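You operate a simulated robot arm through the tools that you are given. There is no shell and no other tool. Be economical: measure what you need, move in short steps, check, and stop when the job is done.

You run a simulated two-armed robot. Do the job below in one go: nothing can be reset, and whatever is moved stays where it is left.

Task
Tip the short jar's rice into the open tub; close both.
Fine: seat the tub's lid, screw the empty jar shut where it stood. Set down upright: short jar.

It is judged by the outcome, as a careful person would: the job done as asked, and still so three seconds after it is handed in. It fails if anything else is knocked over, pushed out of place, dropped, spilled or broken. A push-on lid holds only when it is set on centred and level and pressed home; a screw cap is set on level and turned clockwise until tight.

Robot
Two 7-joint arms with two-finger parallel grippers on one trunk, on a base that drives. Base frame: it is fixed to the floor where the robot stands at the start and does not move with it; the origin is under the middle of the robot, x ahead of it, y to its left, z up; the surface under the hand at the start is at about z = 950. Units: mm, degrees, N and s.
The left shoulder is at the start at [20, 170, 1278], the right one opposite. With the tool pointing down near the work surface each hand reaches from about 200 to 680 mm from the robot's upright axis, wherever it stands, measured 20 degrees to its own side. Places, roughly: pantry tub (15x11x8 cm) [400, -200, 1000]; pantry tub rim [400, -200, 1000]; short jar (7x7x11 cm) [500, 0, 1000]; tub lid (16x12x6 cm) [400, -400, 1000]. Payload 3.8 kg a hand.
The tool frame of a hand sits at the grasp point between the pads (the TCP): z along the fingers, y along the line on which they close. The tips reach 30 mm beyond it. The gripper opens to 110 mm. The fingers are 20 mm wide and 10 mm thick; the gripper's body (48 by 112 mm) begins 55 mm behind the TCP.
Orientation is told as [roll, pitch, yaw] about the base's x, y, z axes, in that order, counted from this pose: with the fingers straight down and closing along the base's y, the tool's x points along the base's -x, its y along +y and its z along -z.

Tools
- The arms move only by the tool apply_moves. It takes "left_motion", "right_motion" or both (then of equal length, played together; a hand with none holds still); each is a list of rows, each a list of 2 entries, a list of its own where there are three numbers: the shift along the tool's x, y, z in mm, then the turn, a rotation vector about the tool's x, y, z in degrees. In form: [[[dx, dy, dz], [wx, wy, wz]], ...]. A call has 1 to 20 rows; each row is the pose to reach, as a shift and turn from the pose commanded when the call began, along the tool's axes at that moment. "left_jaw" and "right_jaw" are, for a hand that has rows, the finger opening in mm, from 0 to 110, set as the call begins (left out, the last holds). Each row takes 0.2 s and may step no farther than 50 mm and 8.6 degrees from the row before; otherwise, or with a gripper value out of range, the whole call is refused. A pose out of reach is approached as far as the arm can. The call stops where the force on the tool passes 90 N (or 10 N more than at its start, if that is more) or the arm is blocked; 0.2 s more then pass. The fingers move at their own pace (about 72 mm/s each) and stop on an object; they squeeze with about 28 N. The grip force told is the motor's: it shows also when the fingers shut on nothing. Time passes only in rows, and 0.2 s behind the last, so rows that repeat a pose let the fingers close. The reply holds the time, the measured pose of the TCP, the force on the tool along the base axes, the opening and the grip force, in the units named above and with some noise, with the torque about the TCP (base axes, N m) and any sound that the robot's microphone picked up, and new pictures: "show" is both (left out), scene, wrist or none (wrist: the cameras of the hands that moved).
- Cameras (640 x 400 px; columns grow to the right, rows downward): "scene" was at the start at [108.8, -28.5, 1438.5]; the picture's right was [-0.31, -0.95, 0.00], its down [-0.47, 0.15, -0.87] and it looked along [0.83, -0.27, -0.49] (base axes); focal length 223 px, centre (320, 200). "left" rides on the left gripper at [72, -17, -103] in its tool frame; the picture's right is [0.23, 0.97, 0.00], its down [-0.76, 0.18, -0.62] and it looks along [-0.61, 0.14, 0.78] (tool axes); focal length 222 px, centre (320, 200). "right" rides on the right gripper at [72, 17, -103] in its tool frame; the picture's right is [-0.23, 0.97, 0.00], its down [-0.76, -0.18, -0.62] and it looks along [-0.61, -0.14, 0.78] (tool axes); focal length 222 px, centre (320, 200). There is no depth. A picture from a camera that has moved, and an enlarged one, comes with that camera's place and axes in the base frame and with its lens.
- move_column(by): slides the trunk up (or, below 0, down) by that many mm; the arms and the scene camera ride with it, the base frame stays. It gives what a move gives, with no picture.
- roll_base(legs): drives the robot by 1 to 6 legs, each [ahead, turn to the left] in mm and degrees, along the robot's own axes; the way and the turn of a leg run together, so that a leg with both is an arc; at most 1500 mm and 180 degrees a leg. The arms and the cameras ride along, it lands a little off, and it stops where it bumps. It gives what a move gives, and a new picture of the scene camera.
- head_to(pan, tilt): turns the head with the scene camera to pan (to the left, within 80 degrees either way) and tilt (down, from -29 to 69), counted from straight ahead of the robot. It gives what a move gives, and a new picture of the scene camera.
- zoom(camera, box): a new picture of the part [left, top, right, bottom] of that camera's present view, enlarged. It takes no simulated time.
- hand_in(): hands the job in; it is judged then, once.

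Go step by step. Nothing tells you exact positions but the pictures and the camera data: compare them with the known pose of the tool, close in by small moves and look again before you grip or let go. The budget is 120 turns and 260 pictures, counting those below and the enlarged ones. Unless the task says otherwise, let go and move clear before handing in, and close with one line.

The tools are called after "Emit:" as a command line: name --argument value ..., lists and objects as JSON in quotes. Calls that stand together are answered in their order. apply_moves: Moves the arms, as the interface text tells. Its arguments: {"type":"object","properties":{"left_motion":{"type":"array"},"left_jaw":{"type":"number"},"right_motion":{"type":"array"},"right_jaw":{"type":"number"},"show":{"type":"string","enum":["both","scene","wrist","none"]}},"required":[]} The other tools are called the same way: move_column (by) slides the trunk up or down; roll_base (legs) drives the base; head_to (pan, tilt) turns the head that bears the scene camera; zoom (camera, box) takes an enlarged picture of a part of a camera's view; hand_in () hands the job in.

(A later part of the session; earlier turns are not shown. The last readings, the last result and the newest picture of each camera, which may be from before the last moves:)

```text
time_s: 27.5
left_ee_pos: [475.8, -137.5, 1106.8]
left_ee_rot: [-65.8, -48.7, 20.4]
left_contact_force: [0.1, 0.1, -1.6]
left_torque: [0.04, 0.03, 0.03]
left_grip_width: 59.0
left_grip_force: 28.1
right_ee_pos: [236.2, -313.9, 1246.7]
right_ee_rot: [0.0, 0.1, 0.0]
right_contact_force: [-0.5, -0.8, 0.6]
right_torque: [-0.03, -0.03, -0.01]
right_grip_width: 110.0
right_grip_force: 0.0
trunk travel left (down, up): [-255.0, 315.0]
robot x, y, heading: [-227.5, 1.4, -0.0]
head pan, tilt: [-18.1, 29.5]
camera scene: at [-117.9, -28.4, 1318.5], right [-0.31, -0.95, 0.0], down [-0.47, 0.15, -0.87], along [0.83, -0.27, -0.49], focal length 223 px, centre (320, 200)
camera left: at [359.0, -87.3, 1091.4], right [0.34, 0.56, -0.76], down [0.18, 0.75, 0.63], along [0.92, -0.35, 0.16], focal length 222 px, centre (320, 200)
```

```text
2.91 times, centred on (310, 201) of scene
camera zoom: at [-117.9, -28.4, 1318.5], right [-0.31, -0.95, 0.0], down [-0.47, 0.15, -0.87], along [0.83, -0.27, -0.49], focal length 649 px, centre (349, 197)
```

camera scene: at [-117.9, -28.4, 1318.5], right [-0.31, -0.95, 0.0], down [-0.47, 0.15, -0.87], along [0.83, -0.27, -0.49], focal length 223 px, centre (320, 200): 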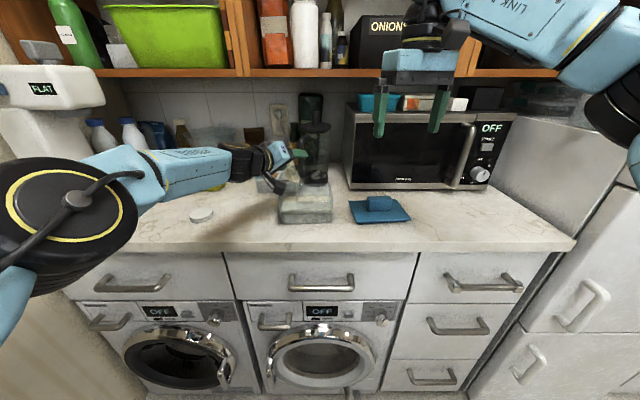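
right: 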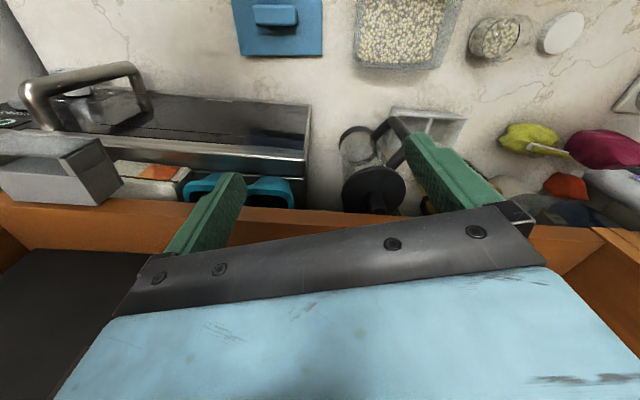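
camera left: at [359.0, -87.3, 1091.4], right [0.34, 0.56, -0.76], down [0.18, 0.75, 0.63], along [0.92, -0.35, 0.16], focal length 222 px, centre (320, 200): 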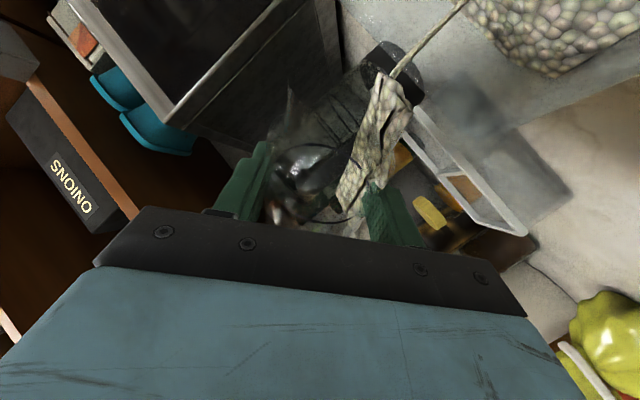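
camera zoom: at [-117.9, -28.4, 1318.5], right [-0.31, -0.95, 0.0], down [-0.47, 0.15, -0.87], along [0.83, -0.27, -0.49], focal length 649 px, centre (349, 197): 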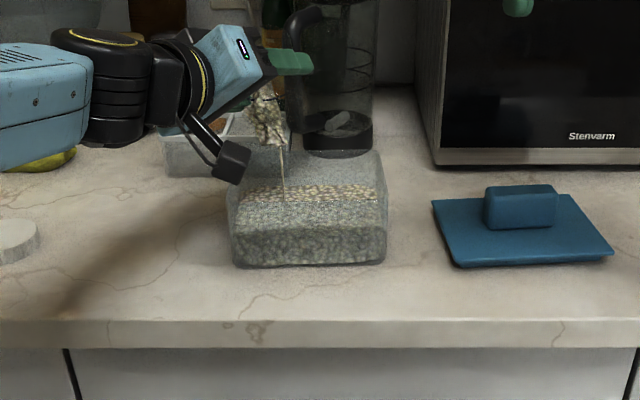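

A thin stream still falls inside the tub. I roll 20° further and wait for it to empty.

Emit:
apply_moves --left_motion '[[[0, 0, 0], [0, 0, 4]], [[0, 0, 0], [0, 0, 8]], [[0, 0, 0], [0, 0, 12]], [[0, 0, 0], [0, 0, 16]], [[0, 0, 0], [0, 0, 20]], [[0, 0, 0], [0, 0, 20]], [[0, 0, 0], [0, 0, 20]], [[0, 0, 0], [0, 0, 20]], [[0, 0, 0], [0, 0, 20]], [[0, 0, 0], [0, 0, 20]], [[0, 0, 0], [0, 0, 20]], [[0, 0, 0], [0, 0, 20]], [[0, 0, 0], [0, 0, 20]], [[0, 0, 0], [0, 0, 20]], [[0, 0, 0], [0, 0, 20]], [[0, 0, 0], [0, 0, 20]]]' --show "wrist"

Emit:
zoom --camera "scene" --box '[200, 140, 420, 262]'

```text
time_s: 30.9
left_ee_pos: [476.2, -136.0, 1107.0]
left_ee_rot: [-48.8, -65.8, 0.5]
left_contact_force: [0.0, -0.2, -0.7]
left_torque: [0.03, 0.0, 0.02]
left_grip_width: 58.9
left_grip_force: 27.8
right_ee_pos: [234.2, -314.1, 1246.4]
right_ee_rot: [0.0, 0.0, 0.1]
right_contact_force: [0.0, 0.0, -0.2]
right_torque: [0.03, 0.03, 0.03]
right_grip_width: 110.2
right_grip_force: 0.1
trunk travel left (down, up): [-255.0, 315.0]
robot x, y, heading: [-230.3, -1.4, -0.2]
head pan, tilt: [-18.1, 29.5]
camera left: at [371.1, -70.6, 1074.6], right [0.57, 0.65, -0.51], down [0.05, 0.59, 0.81], along [0.82, -0.49, 0.3], focal length 222 px, centre (320, 200)
```

left: 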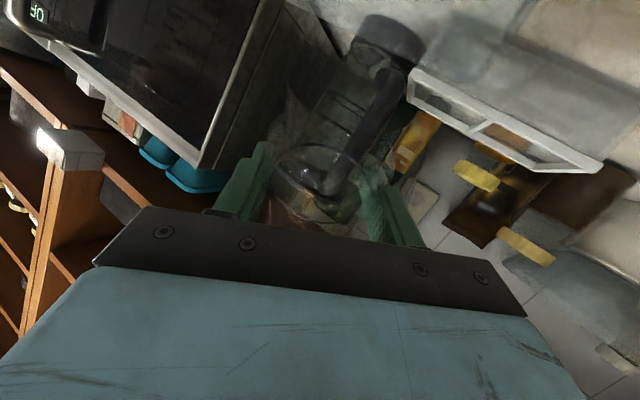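

```text
2.91 times, centred on (310, 201) of scene
camera zoom: at [-117.9, -28.4, 1318.5], right [-0.31, -0.95, 0.0], down [-0.47, 0.15, -0.87], along [0.83, -0.27, -0.49], focal length 649 px, centre (349, 197)
```

zoom: 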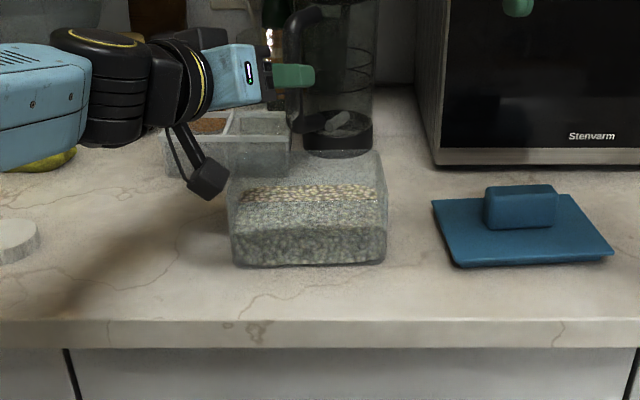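

The jar is empty. Rolling it back upright.

Emit:
apply_moves --left_motion '[[[0, 0, 0], [0, 0, -8]], [[0, 0, 0], [0, 0, -16]], [[0, 0, 0], [0, 0, -24]], [[0, 0, 0], [0, 0, -32]], [[0, 0, 0], [0, 0, -40]], [[0, 0, 0], [0, 0, -48]], [[0, 0, 0], [0, 0, -56]], [[0, 0, 0], [0, 0, -64]], [[0, 0, 0], [0, 0, -72]], [[0, 0, 0], [0, 0, -80]], [[0, 0, 0], [0, 0, -88]], [[0, 0, 0], [0, 0, -96]], [[0, 0, 0], [0, 0, -104]], [[0, 0, 0], [0, 0, -112]], [[0, 0, 0], [0, 0, -120]], [[0, 0, 0], [0, 0, -128]], [[0, 0, 0], [0, 0, -136]], [[0, 0, 0], [0, 0, -144]], [[0, 0, 0], [0, 0, -152]], [[0, 0, 0], [0, 0, -160]]]' --show "wrist"

```text
time_s: 35.1
left_ee_pos: [476.2, -135.7, 1106.6]
left_ee_rot: [-3.8, 74.2, 125.1]
left_contact_force: [0.0, -0.1, -1.2]
left_torque: [-0.01, 0.0, 0.01]
left_grip_width: 58.7
left_grip_force: 27.6
right_ee_pos: [235.7, -313.9, 1247.3]
right_ee_rot: [0.0, 0.0, -0.1]
right_contact_force: [0.8, 0.2, -0.5]
right_torque: [0.03, 0.03, 0.01]
right_grip_width: 110.0
right_grip_force: 0.1
trunk travel left (down, up): [-255.0, 315.0]
robot x, y, heading: [-222.2, 1.7, -0.2]
head pan, tilt: [-18.1, 29.5]
camera left: at [436.8, -64.5, 1205.6], right [-0.72, -0.66, 0.2], down [-0.64, 0.52, -0.57], along [0.27, -0.54, -0.8], focal length 222 px, centre (320, 200)
```

left: 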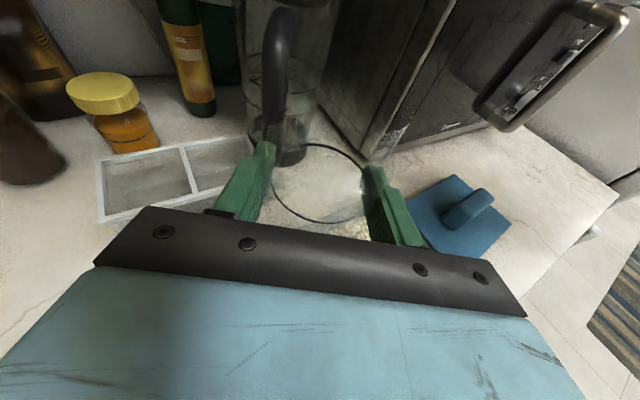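

Upright and empty. I carry it back over its old spot and down to about 12 mm above the counter.

Emit:
apply_moves --left_motion '[[[0, -22, -27], [0, 0, 0]], [[-4, -44, -54], [0, 0, 0]], [[-9, -66, -81], [0, 0, 0]], [[-14.1, -88.8, -107], [0, 0, 0]], [[-45, -88, -98], [0, 0, 0]], [[-80, -87.3, -88], [0, 0, 0]], [[-105, -86.7, -81], [0, 0, 0]], [[-117, -86.4, -78], [0, 0, 0]]]' --show "none"

Emit:
zoom --camera "scene" --box '[170, 150, 350, 262]'

```text
time_s: 36.9
left_ee_pos: [477.2, 1.9, 1017.8]
left_ee_rot: [-4.5, 74.3, 124.5]
left_contact_force: [-0.2, -0.1, -2.5]
left_torque: [0.02, 0.03, 0.01]
left_grip_width: 58.8
left_grip_force: 27.7
right_ee_pos: [236.0, -313.8, 1247.4]
right_ee_rot: [0.0, 0.0, 0.0]
right_contact_force: [-0.1, 0.3, -0.1]
right_torque: [0.03, 0.01, -0.02]
right_grip_width: 109.8
right_grip_force: 0.1
trunk travel left (down, up): [-255.0, 315.0]
robot x, y, heading: [-230.2, 4.0, -0.1]
head pan, tilt: [-18.1, 29.5]
```

```text
3.56 times, centred on (260, 206) of scene
camera zoom: at [-117.8, -28.3, 1318.5], right [-0.31, -0.95, 0.0], down [-0.47, 0.15, -0.87], along [0.83, -0.27, -0.49], focal length 793 px, centre (533, 179)
```

zoom: 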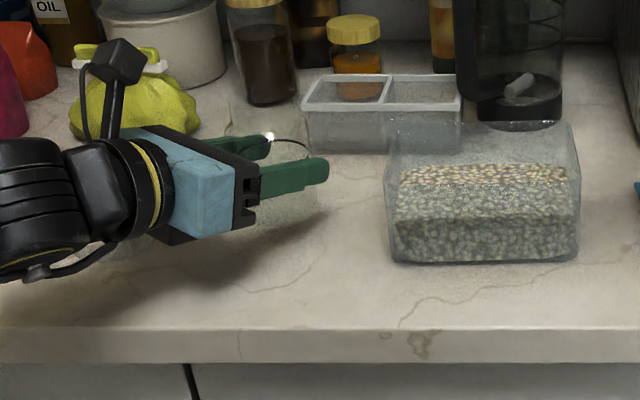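

Lowering the last millimetres while watching the force.

Emit:
apply_moves --left_motion '[[[-4, 0, 1], [0, 0, 0]], [[-8, 0, 2.2], [0, 0, 0]], [[-11, 0, 3.1], [0, 0, 0]], [[-12.5, 0, 3.5], [0, 0, 0]], [[-12.5, 0, 3.5], [0, 0, 0]]]' --show "none"

```text
time_s: 38.1
left_ee_pos: [478.9, 2.4, 1003.2]
left_ee_rot: [-4.5, 74.1, 124.6]
left_contact_force: [0.4, 0.1, -1.7]
left_torque: [-0.01, 0.0, -0.01]
left_grip_width: 58.9
left_grip_force: 28.0
right_ee_pos: [235.4, -313.7, 1248.3]
right_ee_rot: [0.0, 0.0, 0.0]
right_contact_force: [-0.3, 0.3, -0.7]
right_torque: [0.01, -0.01, 0.0]
right_grip_width: 109.8
right_grip_force: 0.0
trunk travel left (down, up): [-255.0, 315.0]
robot x, y, heading: [-222.2, -1.2, 0.1]
head pan, tilt: [-18.1, 29.5]
```

Emit:
apply_moves --left_motion '[[[-1, 0, 0.3], [0, 0, 0]], [[-2, 0, 0.6], [0, 0, 0]], [[-2, 0, 0.6], [0, 0, 0]]]' --show "wrist"

Emit:
zoom --camera "scene" --box '[200, 170, 310, 238]'

```text
time_s: 38.9
left_ee_pos: [479.2, 0.8, 1000.8]
left_ee_rot: [-4.4, 74.2, 124.7]
left_contact_force: [-1.1, 0.3, -1.4]
left_torque: [-0.01, 0.01, -0.02]
left_grip_width: 58.7
left_grip_force: 28.4
right_ee_pos: [235.1, -313.7, 1247.8]
right_ee_rot: [0.0, 0.0, 0.0]
right_contact_force: [-0.8, -0.7, 0.5]
right_torque: [-0.01, -0.01, -0.01]
right_grip_width: 110.1
right_grip_force: 0.1
trunk travel left (down, up): [-255.0, 315.0]
robot x, y, heading: [-229.2, 1.1, -0.4]
head pan, tilt: [-18.1, 29.5]
camera left: at [438.5, 72.9, 1101.0], right [-0.72, -0.66, 0.2], down [-0.64, 0.52, -0.57], along [0.27, -0.54, -0.8], focal length 222 px, centre (320, 200)
```

left: 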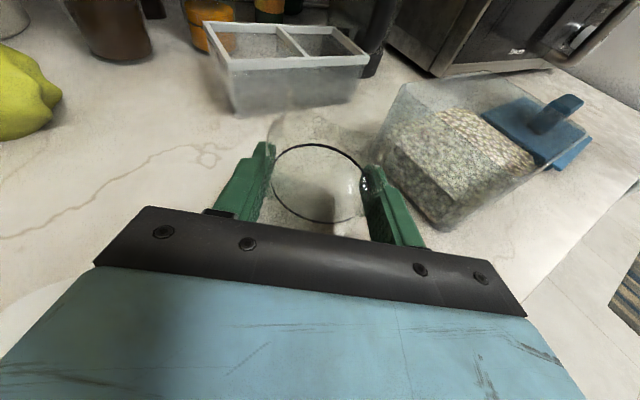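

```text
5.82 times, centred on (255, 204) of scene
camera zoom: at [-117.9, -28.3, 1318.5], right [-0.31, -0.95, 0.0], down [-0.47, 0.15, -0.87], along [0.83, -0.27, -0.49], focal length 1297 px, centre (698, 177)
```

zoom: 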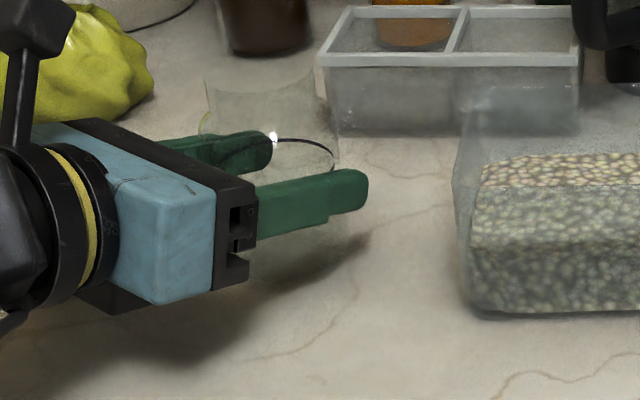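

No contact yet; a few more small steps down.

Emit:
apply_moves --left_motion '[[[-1, 0, 0.3], [0, 0, 0]], [[-2, 0, 0.6], [0, 0, 0]], [[-2, 0, 0.6], [0, 0, 0]]]' --show "none"

```text
time_s: 39.7
left_ee_pos: [477.8, 1.9, 1000.5]
left_ee_rot: [-4.5, 74.2, 124.6]
left_contact_force: [1.0, -0.8, -1.5]
left_torque: [0.01, 0.03, 0.01]
left_grip_width: 58.8
left_grip_force: 27.3
right_ee_pos: [235.1, -314.3, 1246.6]
right_ee_rot: [-0.1, -0.1, 0.0]
right_contact_force: [0.3, 0.1, -0.6]
right_torque: [-0.01, -0.01, 0.0]
right_grip_width: 109.7
right_grip_force: 0.0
trunk travel left (down, up): [-255.0, 315.0]
robot x, y, heading: [-230.5, 1.8, -0.2]
head pan, tilt: [-18.1, 29.5]
```

Emit:
apply_moves --left_motion '[[[-1, 0, 0.3], [0, 0, 0]], [[-2, 0, 0.6], [0, 0, 0]], [[-3, 0, 0.8], [0, 0, 0]], [[-3, 0, 0.8], [0, 0, 0]]]' --show "none"

Emit:
zoom --camera "scene" --box '[200, 170, 310, 238]'

```text
time_s: 40.7
left_ee_pos: [479.0, 2.5, 998.0]
left_ee_rot: [-4.4, 74.3, 124.6]
left_contact_force: [-0.3, 0.8, 0.0]
left_torque: [0.01, 0.04, 0.02]
left_grip_width: 58.8
left_grip_force: 28.5
right_ee_pos: [234.9, -313.6, 1247.2]
right_ee_rot: [0.0, 0.0, -0.1]
right_contact_force: [-0.7, 0.5, 0.0]
right_torque: [-0.01, -0.03, 0.0]
right_grip_width: 110.3
right_grip_force: 0.0
trunk travel left (down, up): [-255.0, 315.0]
robot x, y, heading: [-226.8, -0.0, -0.0]
head pan, tilt: [-18.1, 29.5]
```

```text
5.82 times, centred on (255, 204) of scene
camera zoom: at [-117.9, -28.3, 1318.5], right [-0.31, -0.95, 0.0], down [-0.47, 0.15, -0.87], along [0.83, -0.27, -0.49], focal length 1297 px, centre (698, 177)
```

zoom: 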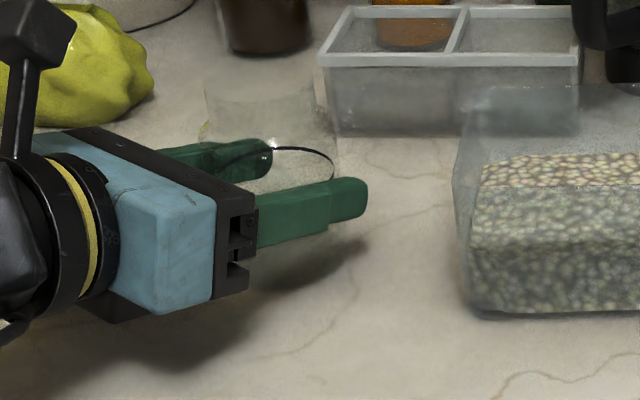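

The jar's weight is now on the counter. I release it and draw the left hand straight back out.

Emit:
apply_moves --left_motion '[[[0, 0, 0], [0, 0, 0]], [[0, 0, 0], [0, 0, 0]], [[0, 0, 0], [0, 0, 0]], [[0, 0, -25], [0, 0, 0]], [[0, 0, -60], [0, 0, 0]], [[0, 0, -100], [0, 0, 0]], [[0, 0, -130], [0, 0, 0]]]' --left_jaw 110

Emit:
zoom --camera "scene" --box '[180, 150, 400, 262]'

Emit:
zoom --camera "left" --box '[160, 0, 480, 200]'

```text
time_s: 42.3
left_ee_pos: [400.0, 97.9, 1030.6]
left_ee_rot: [-4.7, 74.4, 124.3]
left_contact_force: [-1.1, -0.1, -0.4]
left_torque: [0.01, 0.02, 0.01]
left_grip_width: 109.9
left_grip_force: 0.2
right_ee_pos: [234.1, -314.3, 1246.7]
right_ee_rot: [0.1, 0.0, 0.0]
right_contact_force: [0.1, 1.0, -0.3]
right_torque: [0.0, 0.01, 0.02]
right_grip_width: 110.0
right_grip_force: 0.1
trunk travel left (down, up): [-255.0, 315.0]
robot x, y, heading: [-227.4, 1.5, -0.0]
head pan, tilt: [-18.1, 29.5]
camera scene: at [-118.4, -28.0, 1318.6], right [-0.31, -0.95, 0.0], down [-0.47, 0.15, -0.87], along [0.83, -0.27, -0.49], focal length 223 px, centre (320, 200)
camera left: at [359.7, 169.4, 1130.5], right [-0.72, -0.66, 0.2], down [-0.63, 0.52, -0.57], along [0.27, -0.54, -0.8], focal length 222 px, centre (320, 200)
```

scene: 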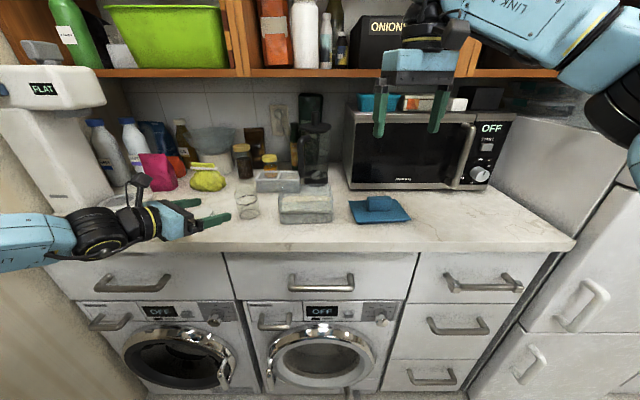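
left: 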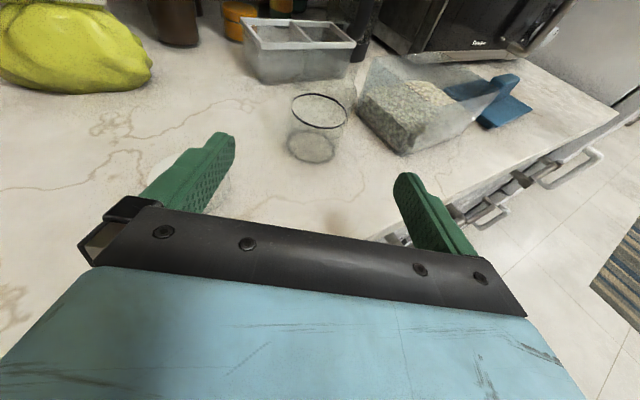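

```text
2.91 times, centred on (290, 206) of scene
camera zoom: at [-118.4, -28.0, 1318.6], right [-0.31, -0.95, 0.0], down [-0.47, 0.15, -0.87], along [0.83, -0.27, -0.49], focal length 649 px, centre (407, 182)
```

zoom: 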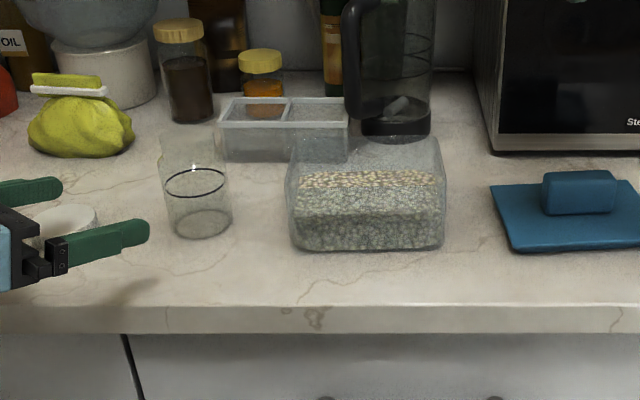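

```text
2.00 times, centred on (320, 100) of left
camera zoom: at [359.7, 169.4, 1130.5], right [-0.72, -0.66, 0.2], down [-0.63, 0.52, -0.57], along [0.27, -0.54, -0.8], focal length 444 px, centre (320, 400)
```

zoom: 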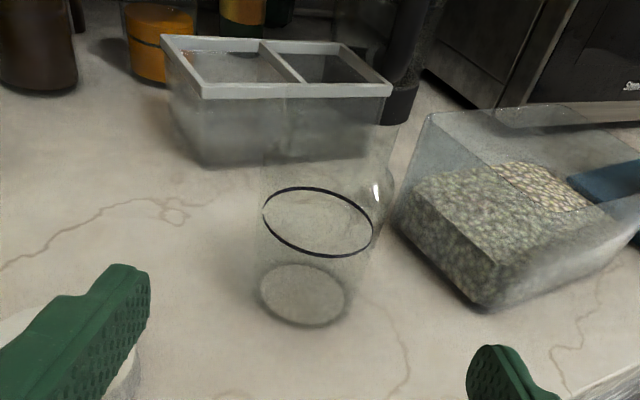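

The jar stands upright and empty on its old spot, at about [479, -1]. I park the left hand back and up, raise the trunk, then drive ahead so the right hand can reach the lid.

Emit:
apply_moves --left_motion '[[[15, 0, -37], [0, 0, 0]], [[30, 0, -74], [0, 0, 0]], [[45, 0, -110], [0, 0, 0]], [[60, -1, -147], [0, 0, 0]], [[73, -1.6, -180], [0, 0, 0]]]' --show "none"

Emit:
move_column --by 120

Emit:
roll_base --legs '[[175, 0]]'

```text
time_s: 43.4
left_ee_pos: [308.4, 157.7, 1046.2]
left_ee_rot: [12.8, 65.4, 137.9]
left_contact_force: [6.0, -18.1, -14.8]
left_torque: [-0.17, -0.36, 0.4]
left_grip_width: 110.0
left_grip_force: 0.0
right_ee_pos: [242.9, -342.7, 1238.4]
right_ee_rot: [1.2, 0.3, -0.5]
right_contact_force: [-1.2, -0.8, -0.5]
right_torque: [0.02, -0.2, -0.02]
right_grip_width: 110.1
right_grip_force: 0.1
trunk travel left (down, up): [-255.0, 315.0]
robot x, y, heading: [-228.1, -8.7, -1.3]
head pan, tilt: [-18.1, 29.5]
stopped in row 5 (left hand): the arm was blocked; the commanded pose is now the measured one
```

```text
time_s: 44.2
left_ee_pos: [263.9, 164.4, 990.3]
left_ee_rot: [26.7, 55.8, 151.2]
left_contact_force: [0.0, 0.2, 0.0]
left_torque: [0.0, 0.01, -0.03]
left_grip_width: 109.9
left_grip_force: 0.0
right_ee_pos: [235.4, -341.0, 1287.3]
right_ee_rot: [1.1, 0.1, -0.3]
right_contact_force: [0.0, -0.5, -0.1]
right_torque: [-0.01, 0.0, 0.0]
right_grip_width: 110.1
right_grip_force: 0.0
trunk travel left (down, up): [-300.0, 270.0]
robot x, y, heading: [-227.8, -14.1, -0.8]
head pan, tilt: [-18.1, 29.5]
stopped: the arm was blocked; the commanded pose is now the measured one
```

```text
time_s: 44.9
left_ee_pos: [266.3, 165.2, 992.3]
left_ee_rot: [26.2, 56.1, 150.4]
left_contact_force: [0.0, 0.5, -0.8]
left_torque: [-0.06, -0.03, -0.02]
left_grip_width: 110.1
left_grip_force: 0.0
right_ee_pos: [236.1, -337.0, 1289.6]
right_ee_rot: [0.9, -0.3, -0.1]
right_contact_force: [0.1, 0.6, -0.6]
right_torque: [0.02, 0.05, -0.05]
right_grip_width: 109.7
right_grip_force: 0.1
trunk travel left (down, up): [-300.0, 270.0]
robot x, y, heading: [-221.3, -16.5, -1.0]
head pan, tilt: [-18.1, 29.5]
stopped in leg 1: the robot was blocked; the commanded pose is now the measured one
camera scene: at [-117.7, -69.3, 1363.5], right [-0.33, -0.94, -0.02], down [-0.46, 0.18, -0.87], along [0.82, -0.28, -0.49], focal length 223 px, centre (320, 200)
```

scene: 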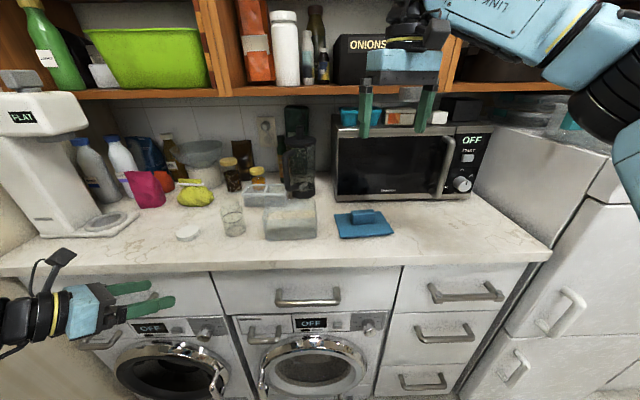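

The left elbow is pressing against something on the left. I'll look that way before freeing it.

Emit:
head_to --pan 60 --tilt 35

```text
time_s: 46.4
left_ee_pos: [266.6, 166.9, 990.6]
left_ee_rot: [26.4, 56.0, 150.8]
left_contact_force: [-0.5, -0.4, -0.2]
left_torque: [0.0, -0.01, 0.0]
left_grip_width: 109.9
left_grip_force: 0.1
right_ee_pos: [237.6, -336.9, 1288.1]
right_ee_rot: [1.0, -0.2, 0.0]
right_contact_force: [0.4, 0.9, 0.1]
right_torque: [-0.02, 0.01, -0.02]
right_grip_width: 110.1
right_grip_force: 0.1
trunk travel left (down, up): [-300.0, 270.0]
robot x, y, heading: [-218.5, -17.8, -1.0]
head pan, tilt: [60.0, 35.0]
camera scene: at [-157.6, 36.7, 1355.6], right [0.86, -0.52, -0.01], down [-0.29, -0.48, -0.83], along [0.43, 0.71, -0.56], focal length 223 px, centre (320, 200)
```

scene: 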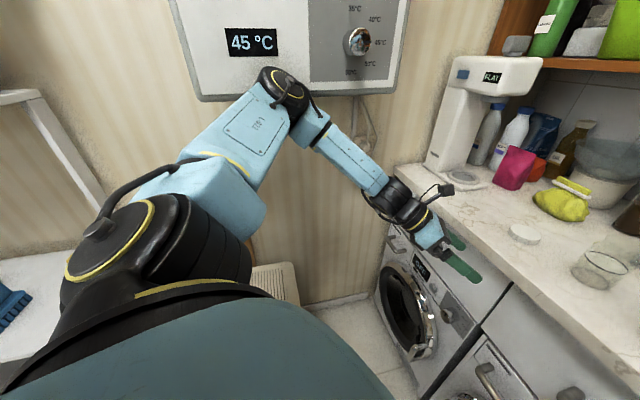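

The elbow is caught under a wall-mounted boiler. I lower the trunk back and draw the hand forward and inward to free the elbow.

Emit:
move_column --by -45

Emit:
apply_moves --left_motion '[[[15, 0, 5], [0, 0, 0]], [[50, 0, 15], [0, 0, 0]], [[90, 1, 35], [0, 0, 0]], [[130, 2, 55], [0, 0, 0]], [[167, 3, 79], [0, 0, 0]]]' --show "scene"

```text
time_s: 47.3
left_ee_pos: [269.6, 180.9, 942.6]
left_ee_rot: [28.2, 56.3, 152.4]
left_contact_force: [-0.7, 0.9, 0.6]
left_torque: [0.01, 0.0, -0.02]
left_grip_width: 110.0
left_grip_force: 0.0
right_ee_pos: [239.8, -318.9, 1246.9]
right_ee_rot: [0.1, 0.1, -0.3]
right_contact_force: [0.1, -0.7, 0.6]
right_torque: [0.02, -0.06, -0.02]
right_grip_width: 110.4
right_grip_force: 0.1
trunk travel left (down, up): [-255.0, 315.0]
robot x, y, heading: [-220.2, -14.1, -1.2]
head pan, tilt: [60.0, 35.0]
```

```text
time_s: 48.5
left_ee_pos: [382.0, 75.2, 1041.3]
left_ee_rot: [28.1, 56.3, 152.6]
left_contact_force: [0.6, -0.3, -0.2]
left_torque: [0.02, 0.07, 0.01]
left_grip_width: 110.1
left_grip_force: 0.1
right_ee_pos: [242.7, -317.8, 1246.7]
right_ee_rot: [0.1, 0.0, -0.1]
right_contact_force: [1.2, 0.1, 0.0]
right_torque: [0.03, 0.0, 0.04]
right_grip_width: 109.8
right_grip_force: 0.1
trunk travel left (down, up): [-255.0, 315.0]
robot x, y, heading: [-220.6, -16.9, -1.1]
head pan, tilt: [60.0, 35.0]
camera scene: at [-152.4, 56.9, 1309.6], right [0.86, -0.52, 0.0], down [-0.3, -0.49, -0.82], along [0.42, 0.7, -0.57], focal length 223 px, centre (320, 200)
```

scene: 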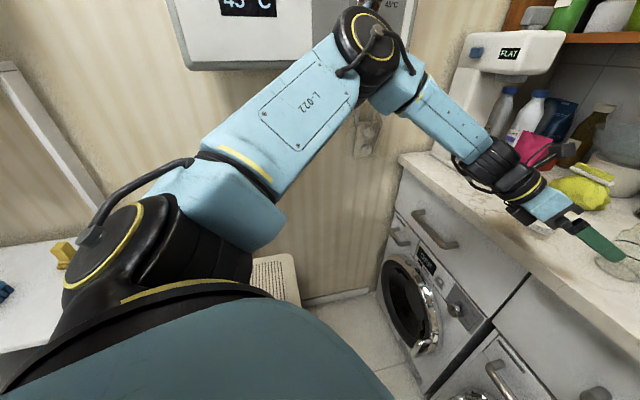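

The elbow is free again. I bring the left fingers back toward pointing down while rising slightly, to park the arm as at the start.

Emit:
apply_moves --left_motion '[[[8, 5, -9], [2.2, -7.2, 0]], [[16, 10, -18], [4.3, -14.4, 0]], [[24, 15, -27], [6.5, -21.6, 0]], [[32, 20, -36], [8.7, -28.8, 0]], [[40, 25, -45], [10.8, -36, 0]], [[48, 30, -54], [13, -43.1, 0]], [[56, 35, -63], [15.1, -50.3, 0]], [[64, 40, -72], [17.3, -57.5, 0]]]' --show "scene"

```text
time_s: 50.5
left_ee_pos: [128.2, -59.8, 1150.0]
left_ee_rot: [12.0, 3.8, 141.2]
left_contact_force: [0.4, 1.2, -0.2]
left_torque: [-0.01, 0.03, 0.02]
left_grip_width: 109.9
left_grip_force: 0.1
left hand out of reach, approached as far as the arm can: row 2, 3, 4, 5, 6, 7, 8
right_ee_pos: [242.6, -316.5, 1248.4]
right_ee_rot: [0.1, 0.0, -0.2]
right_contact_force: [0.3, 0.8, -0.3]
right_torque: [-0.08, 0.03, -0.03]
right_grip_width: 109.8
right_grip_force: 0.0
trunk travel left (down, up): [-255.0, 315.0]
robot x, y, heading: [-220.5, -15.3, -1.1]
head pan, tilt: [60.0, 35.0]
stopped in row 8 (left hand): the arm was blocked; the commanded pose is now the measured one
camera scene: at [-146.8, 61.7, 1323.5], right [0.83, -0.55, 0.0], down [-0.24, -0.37, -0.9], along [0.49, 0.75, -0.44], focal length 223 px, centre (320, 200)
```

scene: 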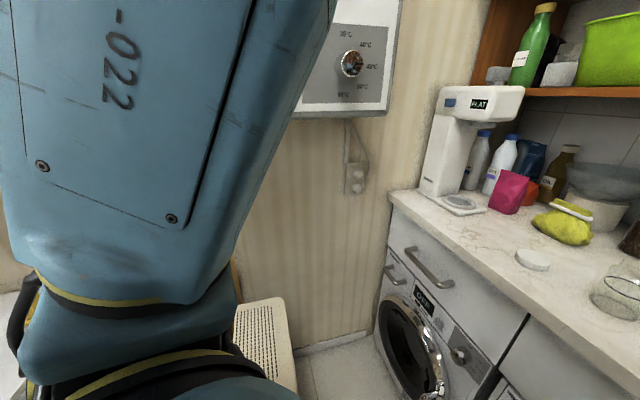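

The arm switched to an elbow-up posture, near the head. I move the hand forward and left to relieve it and then look.

Emit:
apply_moves --left_motion '[[[8, -35, -5], [0, 0, 0]], [[16, -70, -12], [0, 0, 0]], [[25, -105, -20], [0, 0, 0]], [[34, -140, -28], [0, 0, 0]], [[43, -175, -34], [0, 0, 0]], [[51, -208, -40], [0, 0, 0]]]' --show "scene"

```text
time_s: 51.9
left_ee_pos: [125.9, -65.0, 1152.5]
left_ee_rot: [11.9, 4.1, 141.0]
left_contact_force: [-1.1, -0.5, -0.2]
left_torque: [0.02, 0.01, -0.02]
left_grip_width: 110.1
left_grip_force: 0.1
left hand out of reach, approached as far as the arm can: row 1, 2, 3, 4, 5, 6
right_ee_pos: [240.3, -318.0, 1246.4]
right_ee_rot: [0.2, 0.1, -0.2]
right_contact_force: [0.4, -0.9, -1.1]
right_torque: [-0.01, 0.01, 0.03]
right_grip_width: 109.6
right_grip_force: 0.1
trunk travel left (down, up): [-255.0, 315.0]
robot x, y, heading: [-221.7, -18.0, -1.0]
head pan, tilt: [60.0, 35.0]
camera scene: at [-148.8, 58.9, 1324.2], right [0.84, -0.55, 0.0], down [-0.24, -0.36, -0.9], along [0.49, 0.75, -0.43], focal length 223 px, centre (320, 200)
```

scene: 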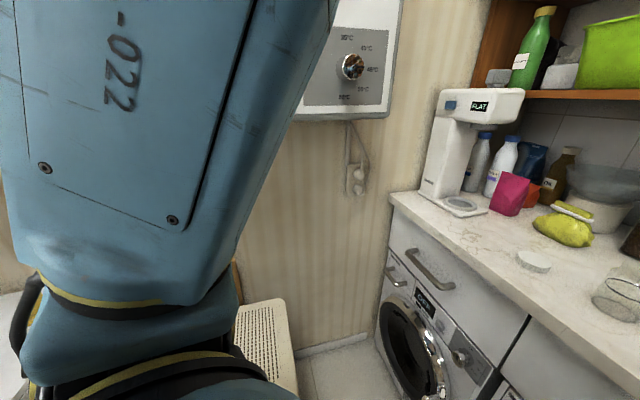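

The solver is stuck in that posture, so I retrace toward the last good pose with the fingers forward.

Emit:
apply_moves --left_motion '[[[10, -28, 6], [-1.7, 5.8, 0]], [[21, -57, 12], [-3.5, 11.5, 0]], [[31, -85, 18], [-5.2, 17.3, 0]], [[42, -113, 24], [-6.9, 23, 0]], [[52, -141, 30], [-8.6, 28.8, 0]], [[62, -170, 36], [-10.4, 34.5, 0]], [[73, -198, 42], [-12.1, 40.3, 0]], [[83, -226, 48], [-13.8, 46, 0]], [[94, -255, 54], [-15.6, 51.8, 0]], [[104, -283, 60], [-17.3, 57.5, 0]]]' --show "scene"

```text
time_s: 54.1
left_ee_pos: [381.1, 71.0, 1046.0]
left_ee_rot: [48.4, 55.3, 172.9]
left_contact_force: [0.7, -0.5, -0.2]
left_torque: [0.05, 0.0, 0.0]
left_grip_width: 110.0
left_grip_force: 0.2
left hand out of reach, approached as far as the arm can: row 1, 2, 3, 4, 5, 6
right_ee_pos: [241.0, -319.4, 1246.9]
right_ee_rot: [0.1, 0.0, -0.3]
right_contact_force: [-0.1, 0.4, 0.4]
right_torque: [0.03, 0.02, 0.04]
right_grip_width: 109.8
right_grip_force: 0.0
trunk travel left (down, up): [-255.0, 315.0]
robot x, y, heading: [-218.3, -10.0, -1.5]
head pan, tilt: [60.0, 35.0]
camera scene: at [-152.7, 57.5, 1309.5], right [0.86, -0.52, 0.0], down [-0.3, -0.49, -0.82], along [0.42, 0.7, -0.57], focal length 223 px, centre (320, 200)
```

scene: 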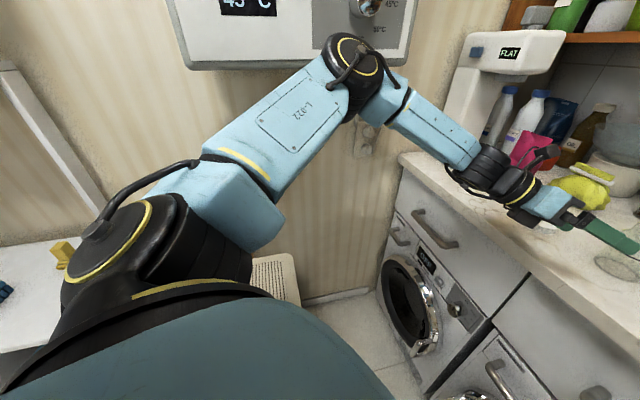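

Back to a good posture. Turning the robot about 30° left will bring the right shoulder forward and the left shoulder back, so both arms can work. First I raise the left hand, level its roll and move it right, and I move the right hand out of the way.

Emit:
apply_moves --left_motion '[[[33, 17, -15], [0, 0, 5]], [[55, 35, 10], [0, 0, 11]], [[78, 52, 36], [0, 0, 16.5]], [[100, 70, 62], [0, 0, 22]], [[122, 87, 89], [0, 0, 27.4]]]' --right_motion '[[[0, -12, 0], [0, 0, 0]], [[0, -24, 0], [0, 0, 0]], [[0, -36, 0], [0, 0, 0]], [[0, -48, 0], [0, 0, 0]], [[0, -60, 0], [0, 0, 0]]]' --show "scene"

```text
time_s: 55.3
left_ee_pos: [429.9, -63.2, 1151.8]
left_ee_rot: [-0.5, 67.6, 118.4]
left_contact_force: [0.2, -0.3, -0.4]
left_torque: [0.02, 0.0, 0.01]
left_grip_width: 110.5
left_grip_force: 0.2
right_ee_pos: [238.8, -379.6, 1246.6]
right_ee_rot: [0.2, 0.0, -0.2]
right_contact_force: [0.1, 0.0, 0.5]
right_torque: [-0.01, 0.0, 0.0]
right_grip_width: 110.1
right_grip_force: 0.0
trunk travel left (down, up): [-255.0, 315.0]
robot x, y, heading: [-222.5, -19.8, -1.3]
head pan, tilt: [60.0, 35.0]
camera scene: at [-153.4, 56.2, 1309.6], right [0.86, -0.52, 0.0], down [-0.3, -0.49, -0.82], along [0.42, 0.7, -0.57], focal length 223 px, centre (320, 200)
```

scene: 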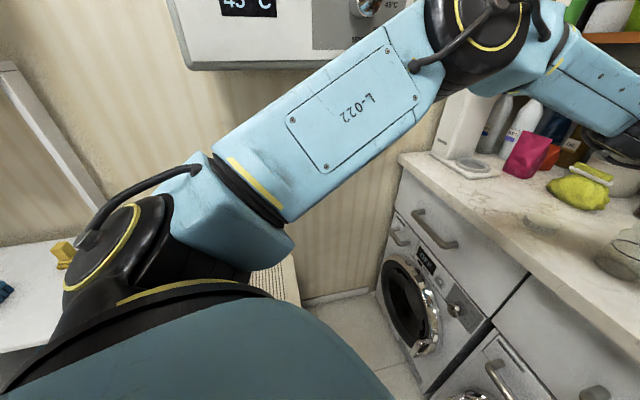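

Good posture. I swing the left hand further right so the elbow follows, before turning the base.

Emit:
apply_moves --left_motion '[[[13, 24, 20], [-3.9, 0, 1.6]], [[27, 48, 40], [-7.7, 0, 3.2]], [[40, 72, 60], [-11.6, 0, 4.8]], [[53, 96, 81], [-15.4, 0, 6.4]], [[67, 120, 101], [-19.3, 0, 7.9]], [[80, 144, 121], [-23.1, 0, 9.5]]]' --show "scene"

```text
time_s: 56.7
left_ee_pos: [363.7, -243.1, 1177.0]
left_ee_rot: [-0.2, 67.7, 95.1]
left_contact_force: [-0.3, -0.7, 0.6]
left_torque: [0.03, 0.03, 0.0]
left_grip_width: 110.1
left_grip_force: 0.1
left hand out of reach, approached as far as the arm can: row 6
right_ee_pos: [238.7, -378.9, 1247.0]
right_ee_rot: [0.3, -0.2, -0.2]
right_contact_force: [0.4, 0.3, -0.8]
right_torque: [0.02, -0.01, 0.0]
right_grip_width: 109.8
right_grip_force: 0.1
trunk travel left (down, up): [-255.0, 315.0]
robot x, y, heading: [-216.9, -17.7, -1.3]
head pan, tilt: [60.0, 35.0]
camera scene: at [-154.0, 56.7, 1309.7], right [0.86, -0.52, 0.0], down [-0.3, -0.49, -0.82], along [0.42, 0.7, -0.57], focal length 223 px, centre (320, 200)
```

scene: 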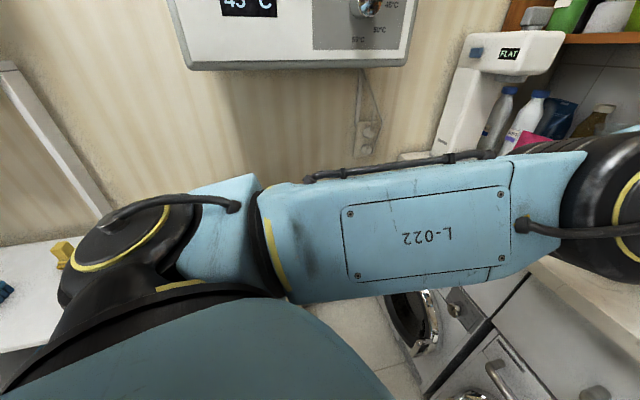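

The elbow is well in. Driving ahead 75 mm and turning left about 31°.

Emit:
roll_base --legs '[[75, 0], [0, 16], [0, 15.5]]'

Emit:
head_to --pan -35 --tilt 35

```text
time_s: 59.6
left_ee_pos: [470.5, 94.9, 1177.3]
left_ee_rot: [-0.2, 67.8, 126.5]
left_contact_force: [-1.1, -0.1, -0.4]
left_torque: [-0.03, -0.03, 0.0]
left_grip_width: 110.2
left_grip_force: 0.0
right_ee_pos: [432.7, -85.2, 1246.4]
right_ee_rot: [0.2, 0.0, 31.1]
right_contact_force: [0.2, 0.4, 0.4]
right_torque: [-0.02, 0.0, 0.01]
right_grip_width: 110.1
right_grip_force: 0.0
trunk travel left (down, up): [-255.0, 315.0]
robot x, y, heading: [-146.1, -16.2, 30.4]
head pan, tilt: [60.0, 35.0]
camera scene: at [-128.9, 80.3, 1309.5], right [1.0, 0.0, 0.0], down [0.0, -0.57, -0.82], along [0.0, 0.82, -0.57], focal length 223 px, centre (320, 200)
```

scene: 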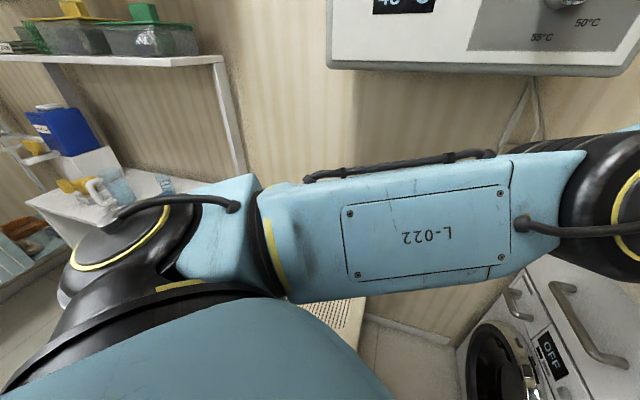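

```text
time_s: 61.3
left_ee_pos: [469.1, 95.2, 1176.3]
left_ee_rot: [-0.4, 67.8, 126.6]
left_contact_force: [0.3, 0.3, -0.4]
left_torque: [-0.01, 0.01, 0.06]
left_grip_width: 110.2
left_grip_force: 0.1
right_ee_pos: [432.4, -87.0, 1248.0]
right_ee_rot: [0.2, -0.1, 31.1]
right_contact_force: [0.0, -0.3, 0.5]
right_torque: [-0.02, -0.01, -0.02]
right_grip_width: 110.5
right_grip_force: 0.0
trunk travel left (down, up): [-255.0, 315.0]
robot x, y, heading: [-149.9, -19.1, 30.1]
head pan, tilt: [-35.0, 35.0]
camera scene: at [-40.8, -15.8, 1309.6], right [-0.08, -1.0, 0.0], down [-0.57, 0.05, -0.82], along [0.82, -0.07, -0.57], focal length 223 px, centre (320, 200)
```

scene: 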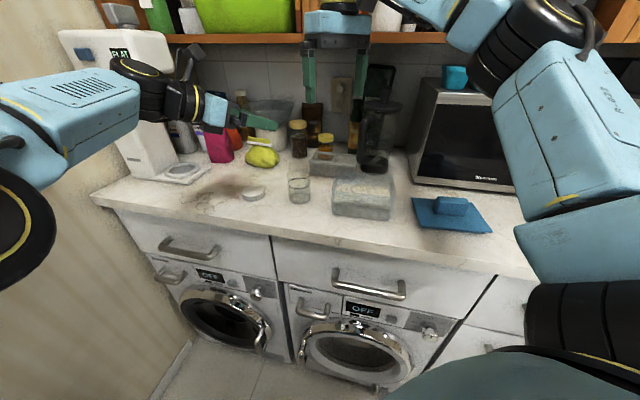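

Both hands now have room. I move the right hand over the lid, turning it so the fingers close across the handle.

Emit:
apply_moves --right_motion '[[[22, -24, 5], [0, 0, -5]], [[44, -48, 10], [0, 0, -10]], [[67, -73, 20], [0, 0, -15]], [[89, -97, 30], [0, 0, -20]], [[111, -121, 45], [0, 0, -25]], [[133, -145, 60], [0, 0, -30]], [[155, -170, 75], [0, 0, -35]], [[178, -194, 86], [0, 0, -40]], [[199, -218, 97], [0, 0, -45.4]]]'

Emit:
zoom --camera "right" --box '[160, 0, 640, 260]'

Emit:
zoom --camera "scene" --box '[280, 150, 520, 280]'

```text
time_s: 63.3
left_ee_pos: [469.2, 95.1, 1177.6]
left_ee_rot: [-0.4, 67.6, 126.6]
left_contact_force: [0.5, 0.5, 0.8]
left_torque: [0.0, -0.03, -0.01]
left_grip_width: 110.1
left_grip_force: 0.1
right_ee_pos: [253.4, -202.5, 1127.5]
right_ee_rot: [-0.1, -0.2, 75.7]
right_contact_force: [1.0, -0.5, -0.7]
right_torque: [0.01, -0.03, 0.01]
right_grip_width: 110.0
right_grip_force: 0.0
right hand out of reach, approached as far as the arm can: row 4, 5, 6, 7, 8, 9
trunk travel left (down, up): [-255.0, 315.0]
robot x, y, heading: [-149.8, -19.8, 30.6]
head pan, tilt: [-35.0, 35.0]
camera scene: at [-41.1, -15.9, 1309.6], right [-0.08, -1.0, 0.0], down [-0.57, 0.05, -0.82], along [0.82, -0.07, -0.57], focal length 223 px, centre (320, 200)
camera right: at [218.3, -268.5, 1232.2], right [-0.89, 0.46, 0.0], down [0.36, 0.69, 0.63], along [0.29, 0.55, -0.78], focal length 222 px, centre (320, 200)
```

scene: 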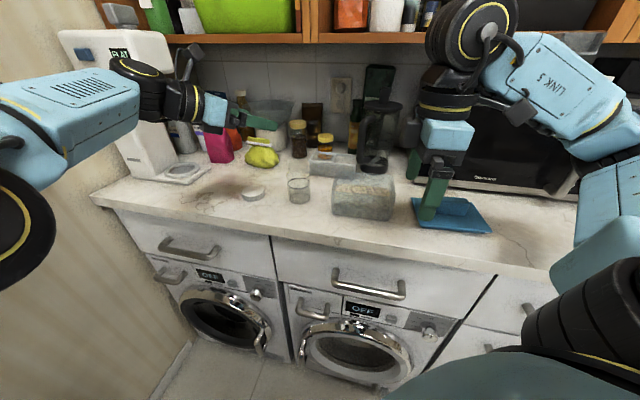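
right: 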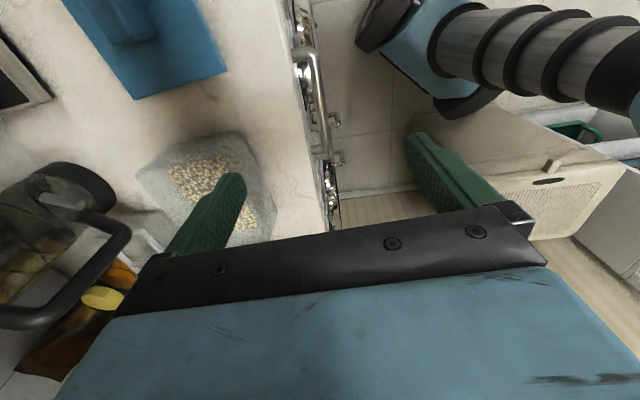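

```text
1.33 times, centred on (400, 130) of right
camera zoom: at [218.3, -268.5, 1232.2], right [-0.89, 0.46, 0.0], down [0.36, 0.69, 0.63], along [0.29, 0.55, -0.78], focal length 296 px, centre (213, 293)
```

zoom: 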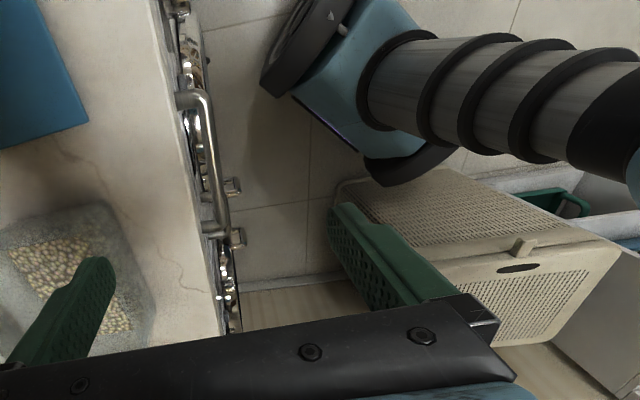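

```text
2.67 times, centred on (400, 215) of scene
camera zoom: at [-41.1, -15.9, 1309.6], right [-0.08, -1.0, 0.0], down [-0.57, 0.05, -0.82], along [0.82, -0.07, -0.57], focal length 595 px, centre (107, 160)
```

zoom: 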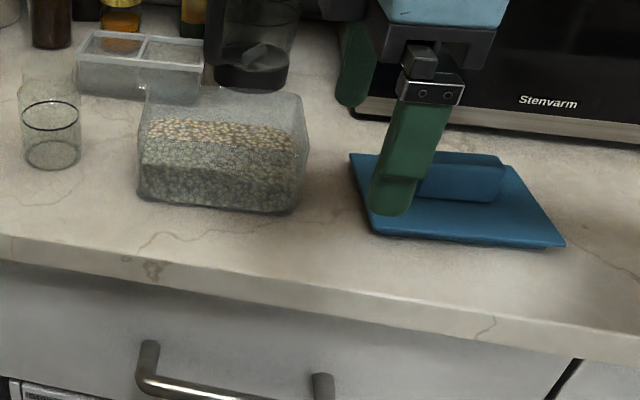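

The lid is too far round to the right at this heading. I turn the base partway back in two steps, shifting the left hand left between them.

Emit:
roll_base --legs '[[0, -11]]'

```text
time_s: 64.4
left_ee_pos: [479.9, -25.3, 1176.7]
left_ee_rot: [-0.4, 67.6, 115.7]
left_contact_force: [-0.2, -0.2, 0.4]
left_torque: [0.01, 0.01, 0.03]
left_grip_width: 109.9
left_grip_force: 0.1
right_ee_pos: [212.7, -276.1, 1128.8]
right_ee_rot: [0.0, -0.3, 64.8]
right_contact_force: [0.2, 0.0, -0.7]
right_torque: [0.03, 0.05, 0.0]
right_grip_width: 109.9
right_grip_force: 0.1
trunk travel left (down, up): [-255.0, 315.0]
robot x, y, heading: [-146.1, -19.4, 19.4]
head pan, tilt: [-35.0, 35.0]
camera scene: at [-42.2, -36.7, 1309.5], right [-0.27, -0.96, 0.0], down [-0.55, 0.16, -0.82], along [0.79, -0.22, -0.57], focal length 223 px, centre (320, 200)
```

scene: 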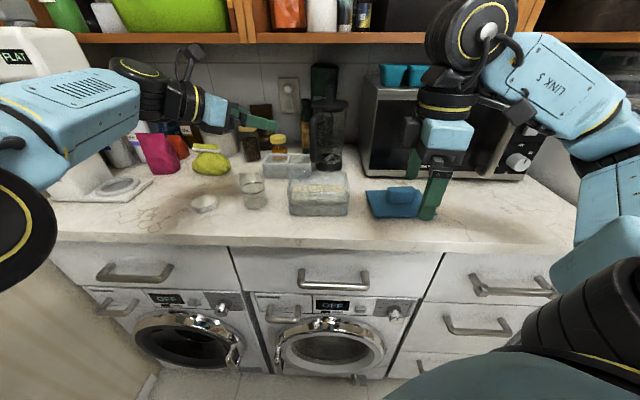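

Emit:
apply_moves --left_motion '[[[-8, -10, -20], [4.6, 0, -1.9]], [[-16, -20, -40], [9.2, 0, -3.8]], [[-24, -31, -60], [13.9, 0, -5.7]], [[-32.6, -41.2, -79], [18.5, 0, -7.6]]]' --show "none"

Emit:
roll_base --legs '[[0, -13]]'

```text
time_s: 65.4
left_ee_pos: [477.0, 71.0, 1177.4]
left_ee_rot: [-0.5, 67.8, 135.4]
left_contact_force: [-0.1, 0.3, 0.3]
left_torque: [-0.01, -0.02, -0.01]
left_grip_width: 110.1
left_grip_force: 0.1
right_ee_pos: [212.3, -276.5, 1127.8]
right_ee_rot: [-0.1, -0.2, 64.8]
right_contact_force: [0.6, 0.4, -0.5]
right_torque: [0.0, 0.02, -0.01]
right_grip_width: 109.7
right_grip_force: 0.2
trunk travel left (down, up): [-255.0, 315.0]
robot x, y, heading: [-149.5, -21.6, 19.4]
head pan, tilt: [-35.0, 35.0]
```

```text
time_s: 66.6
left_ee_pos: [482.1, -71.8, 1175.5]
left_ee_rot: [-0.4, 67.7, 122.6]
left_contact_force: [0.0, -0.3, 0.2]
left_torque: [0.03, 0.02, 0.02]
left_grip_width: 110.1
left_grip_force: 0.2
right_ee_pos: [146.0, -349.9, 1129.4]
right_ee_rot: [0.0, -0.1, 51.9]
right_contact_force: [0.5, 0.0, -0.3]
right_torque: [0.02, 0.02, 0.02]
right_grip_width: 110.1
right_grip_force: 0.1
trunk travel left (down, up): [-255.0, 315.0]
robot x, y, heading: [-149.2, -19.2, 6.5]
head pan, tilt: [-35.0, 35.0]
camera scene: at [-48.7, -59.4, 1309.6], right [-0.48, -0.88, 0.0], down [-0.5, 0.27, -0.82], along [0.72, -0.39, -0.57], focal length 223 px, centre (320, 200)
```

scene: 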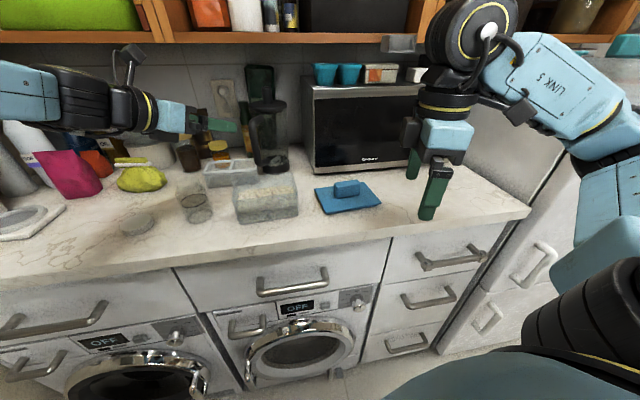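

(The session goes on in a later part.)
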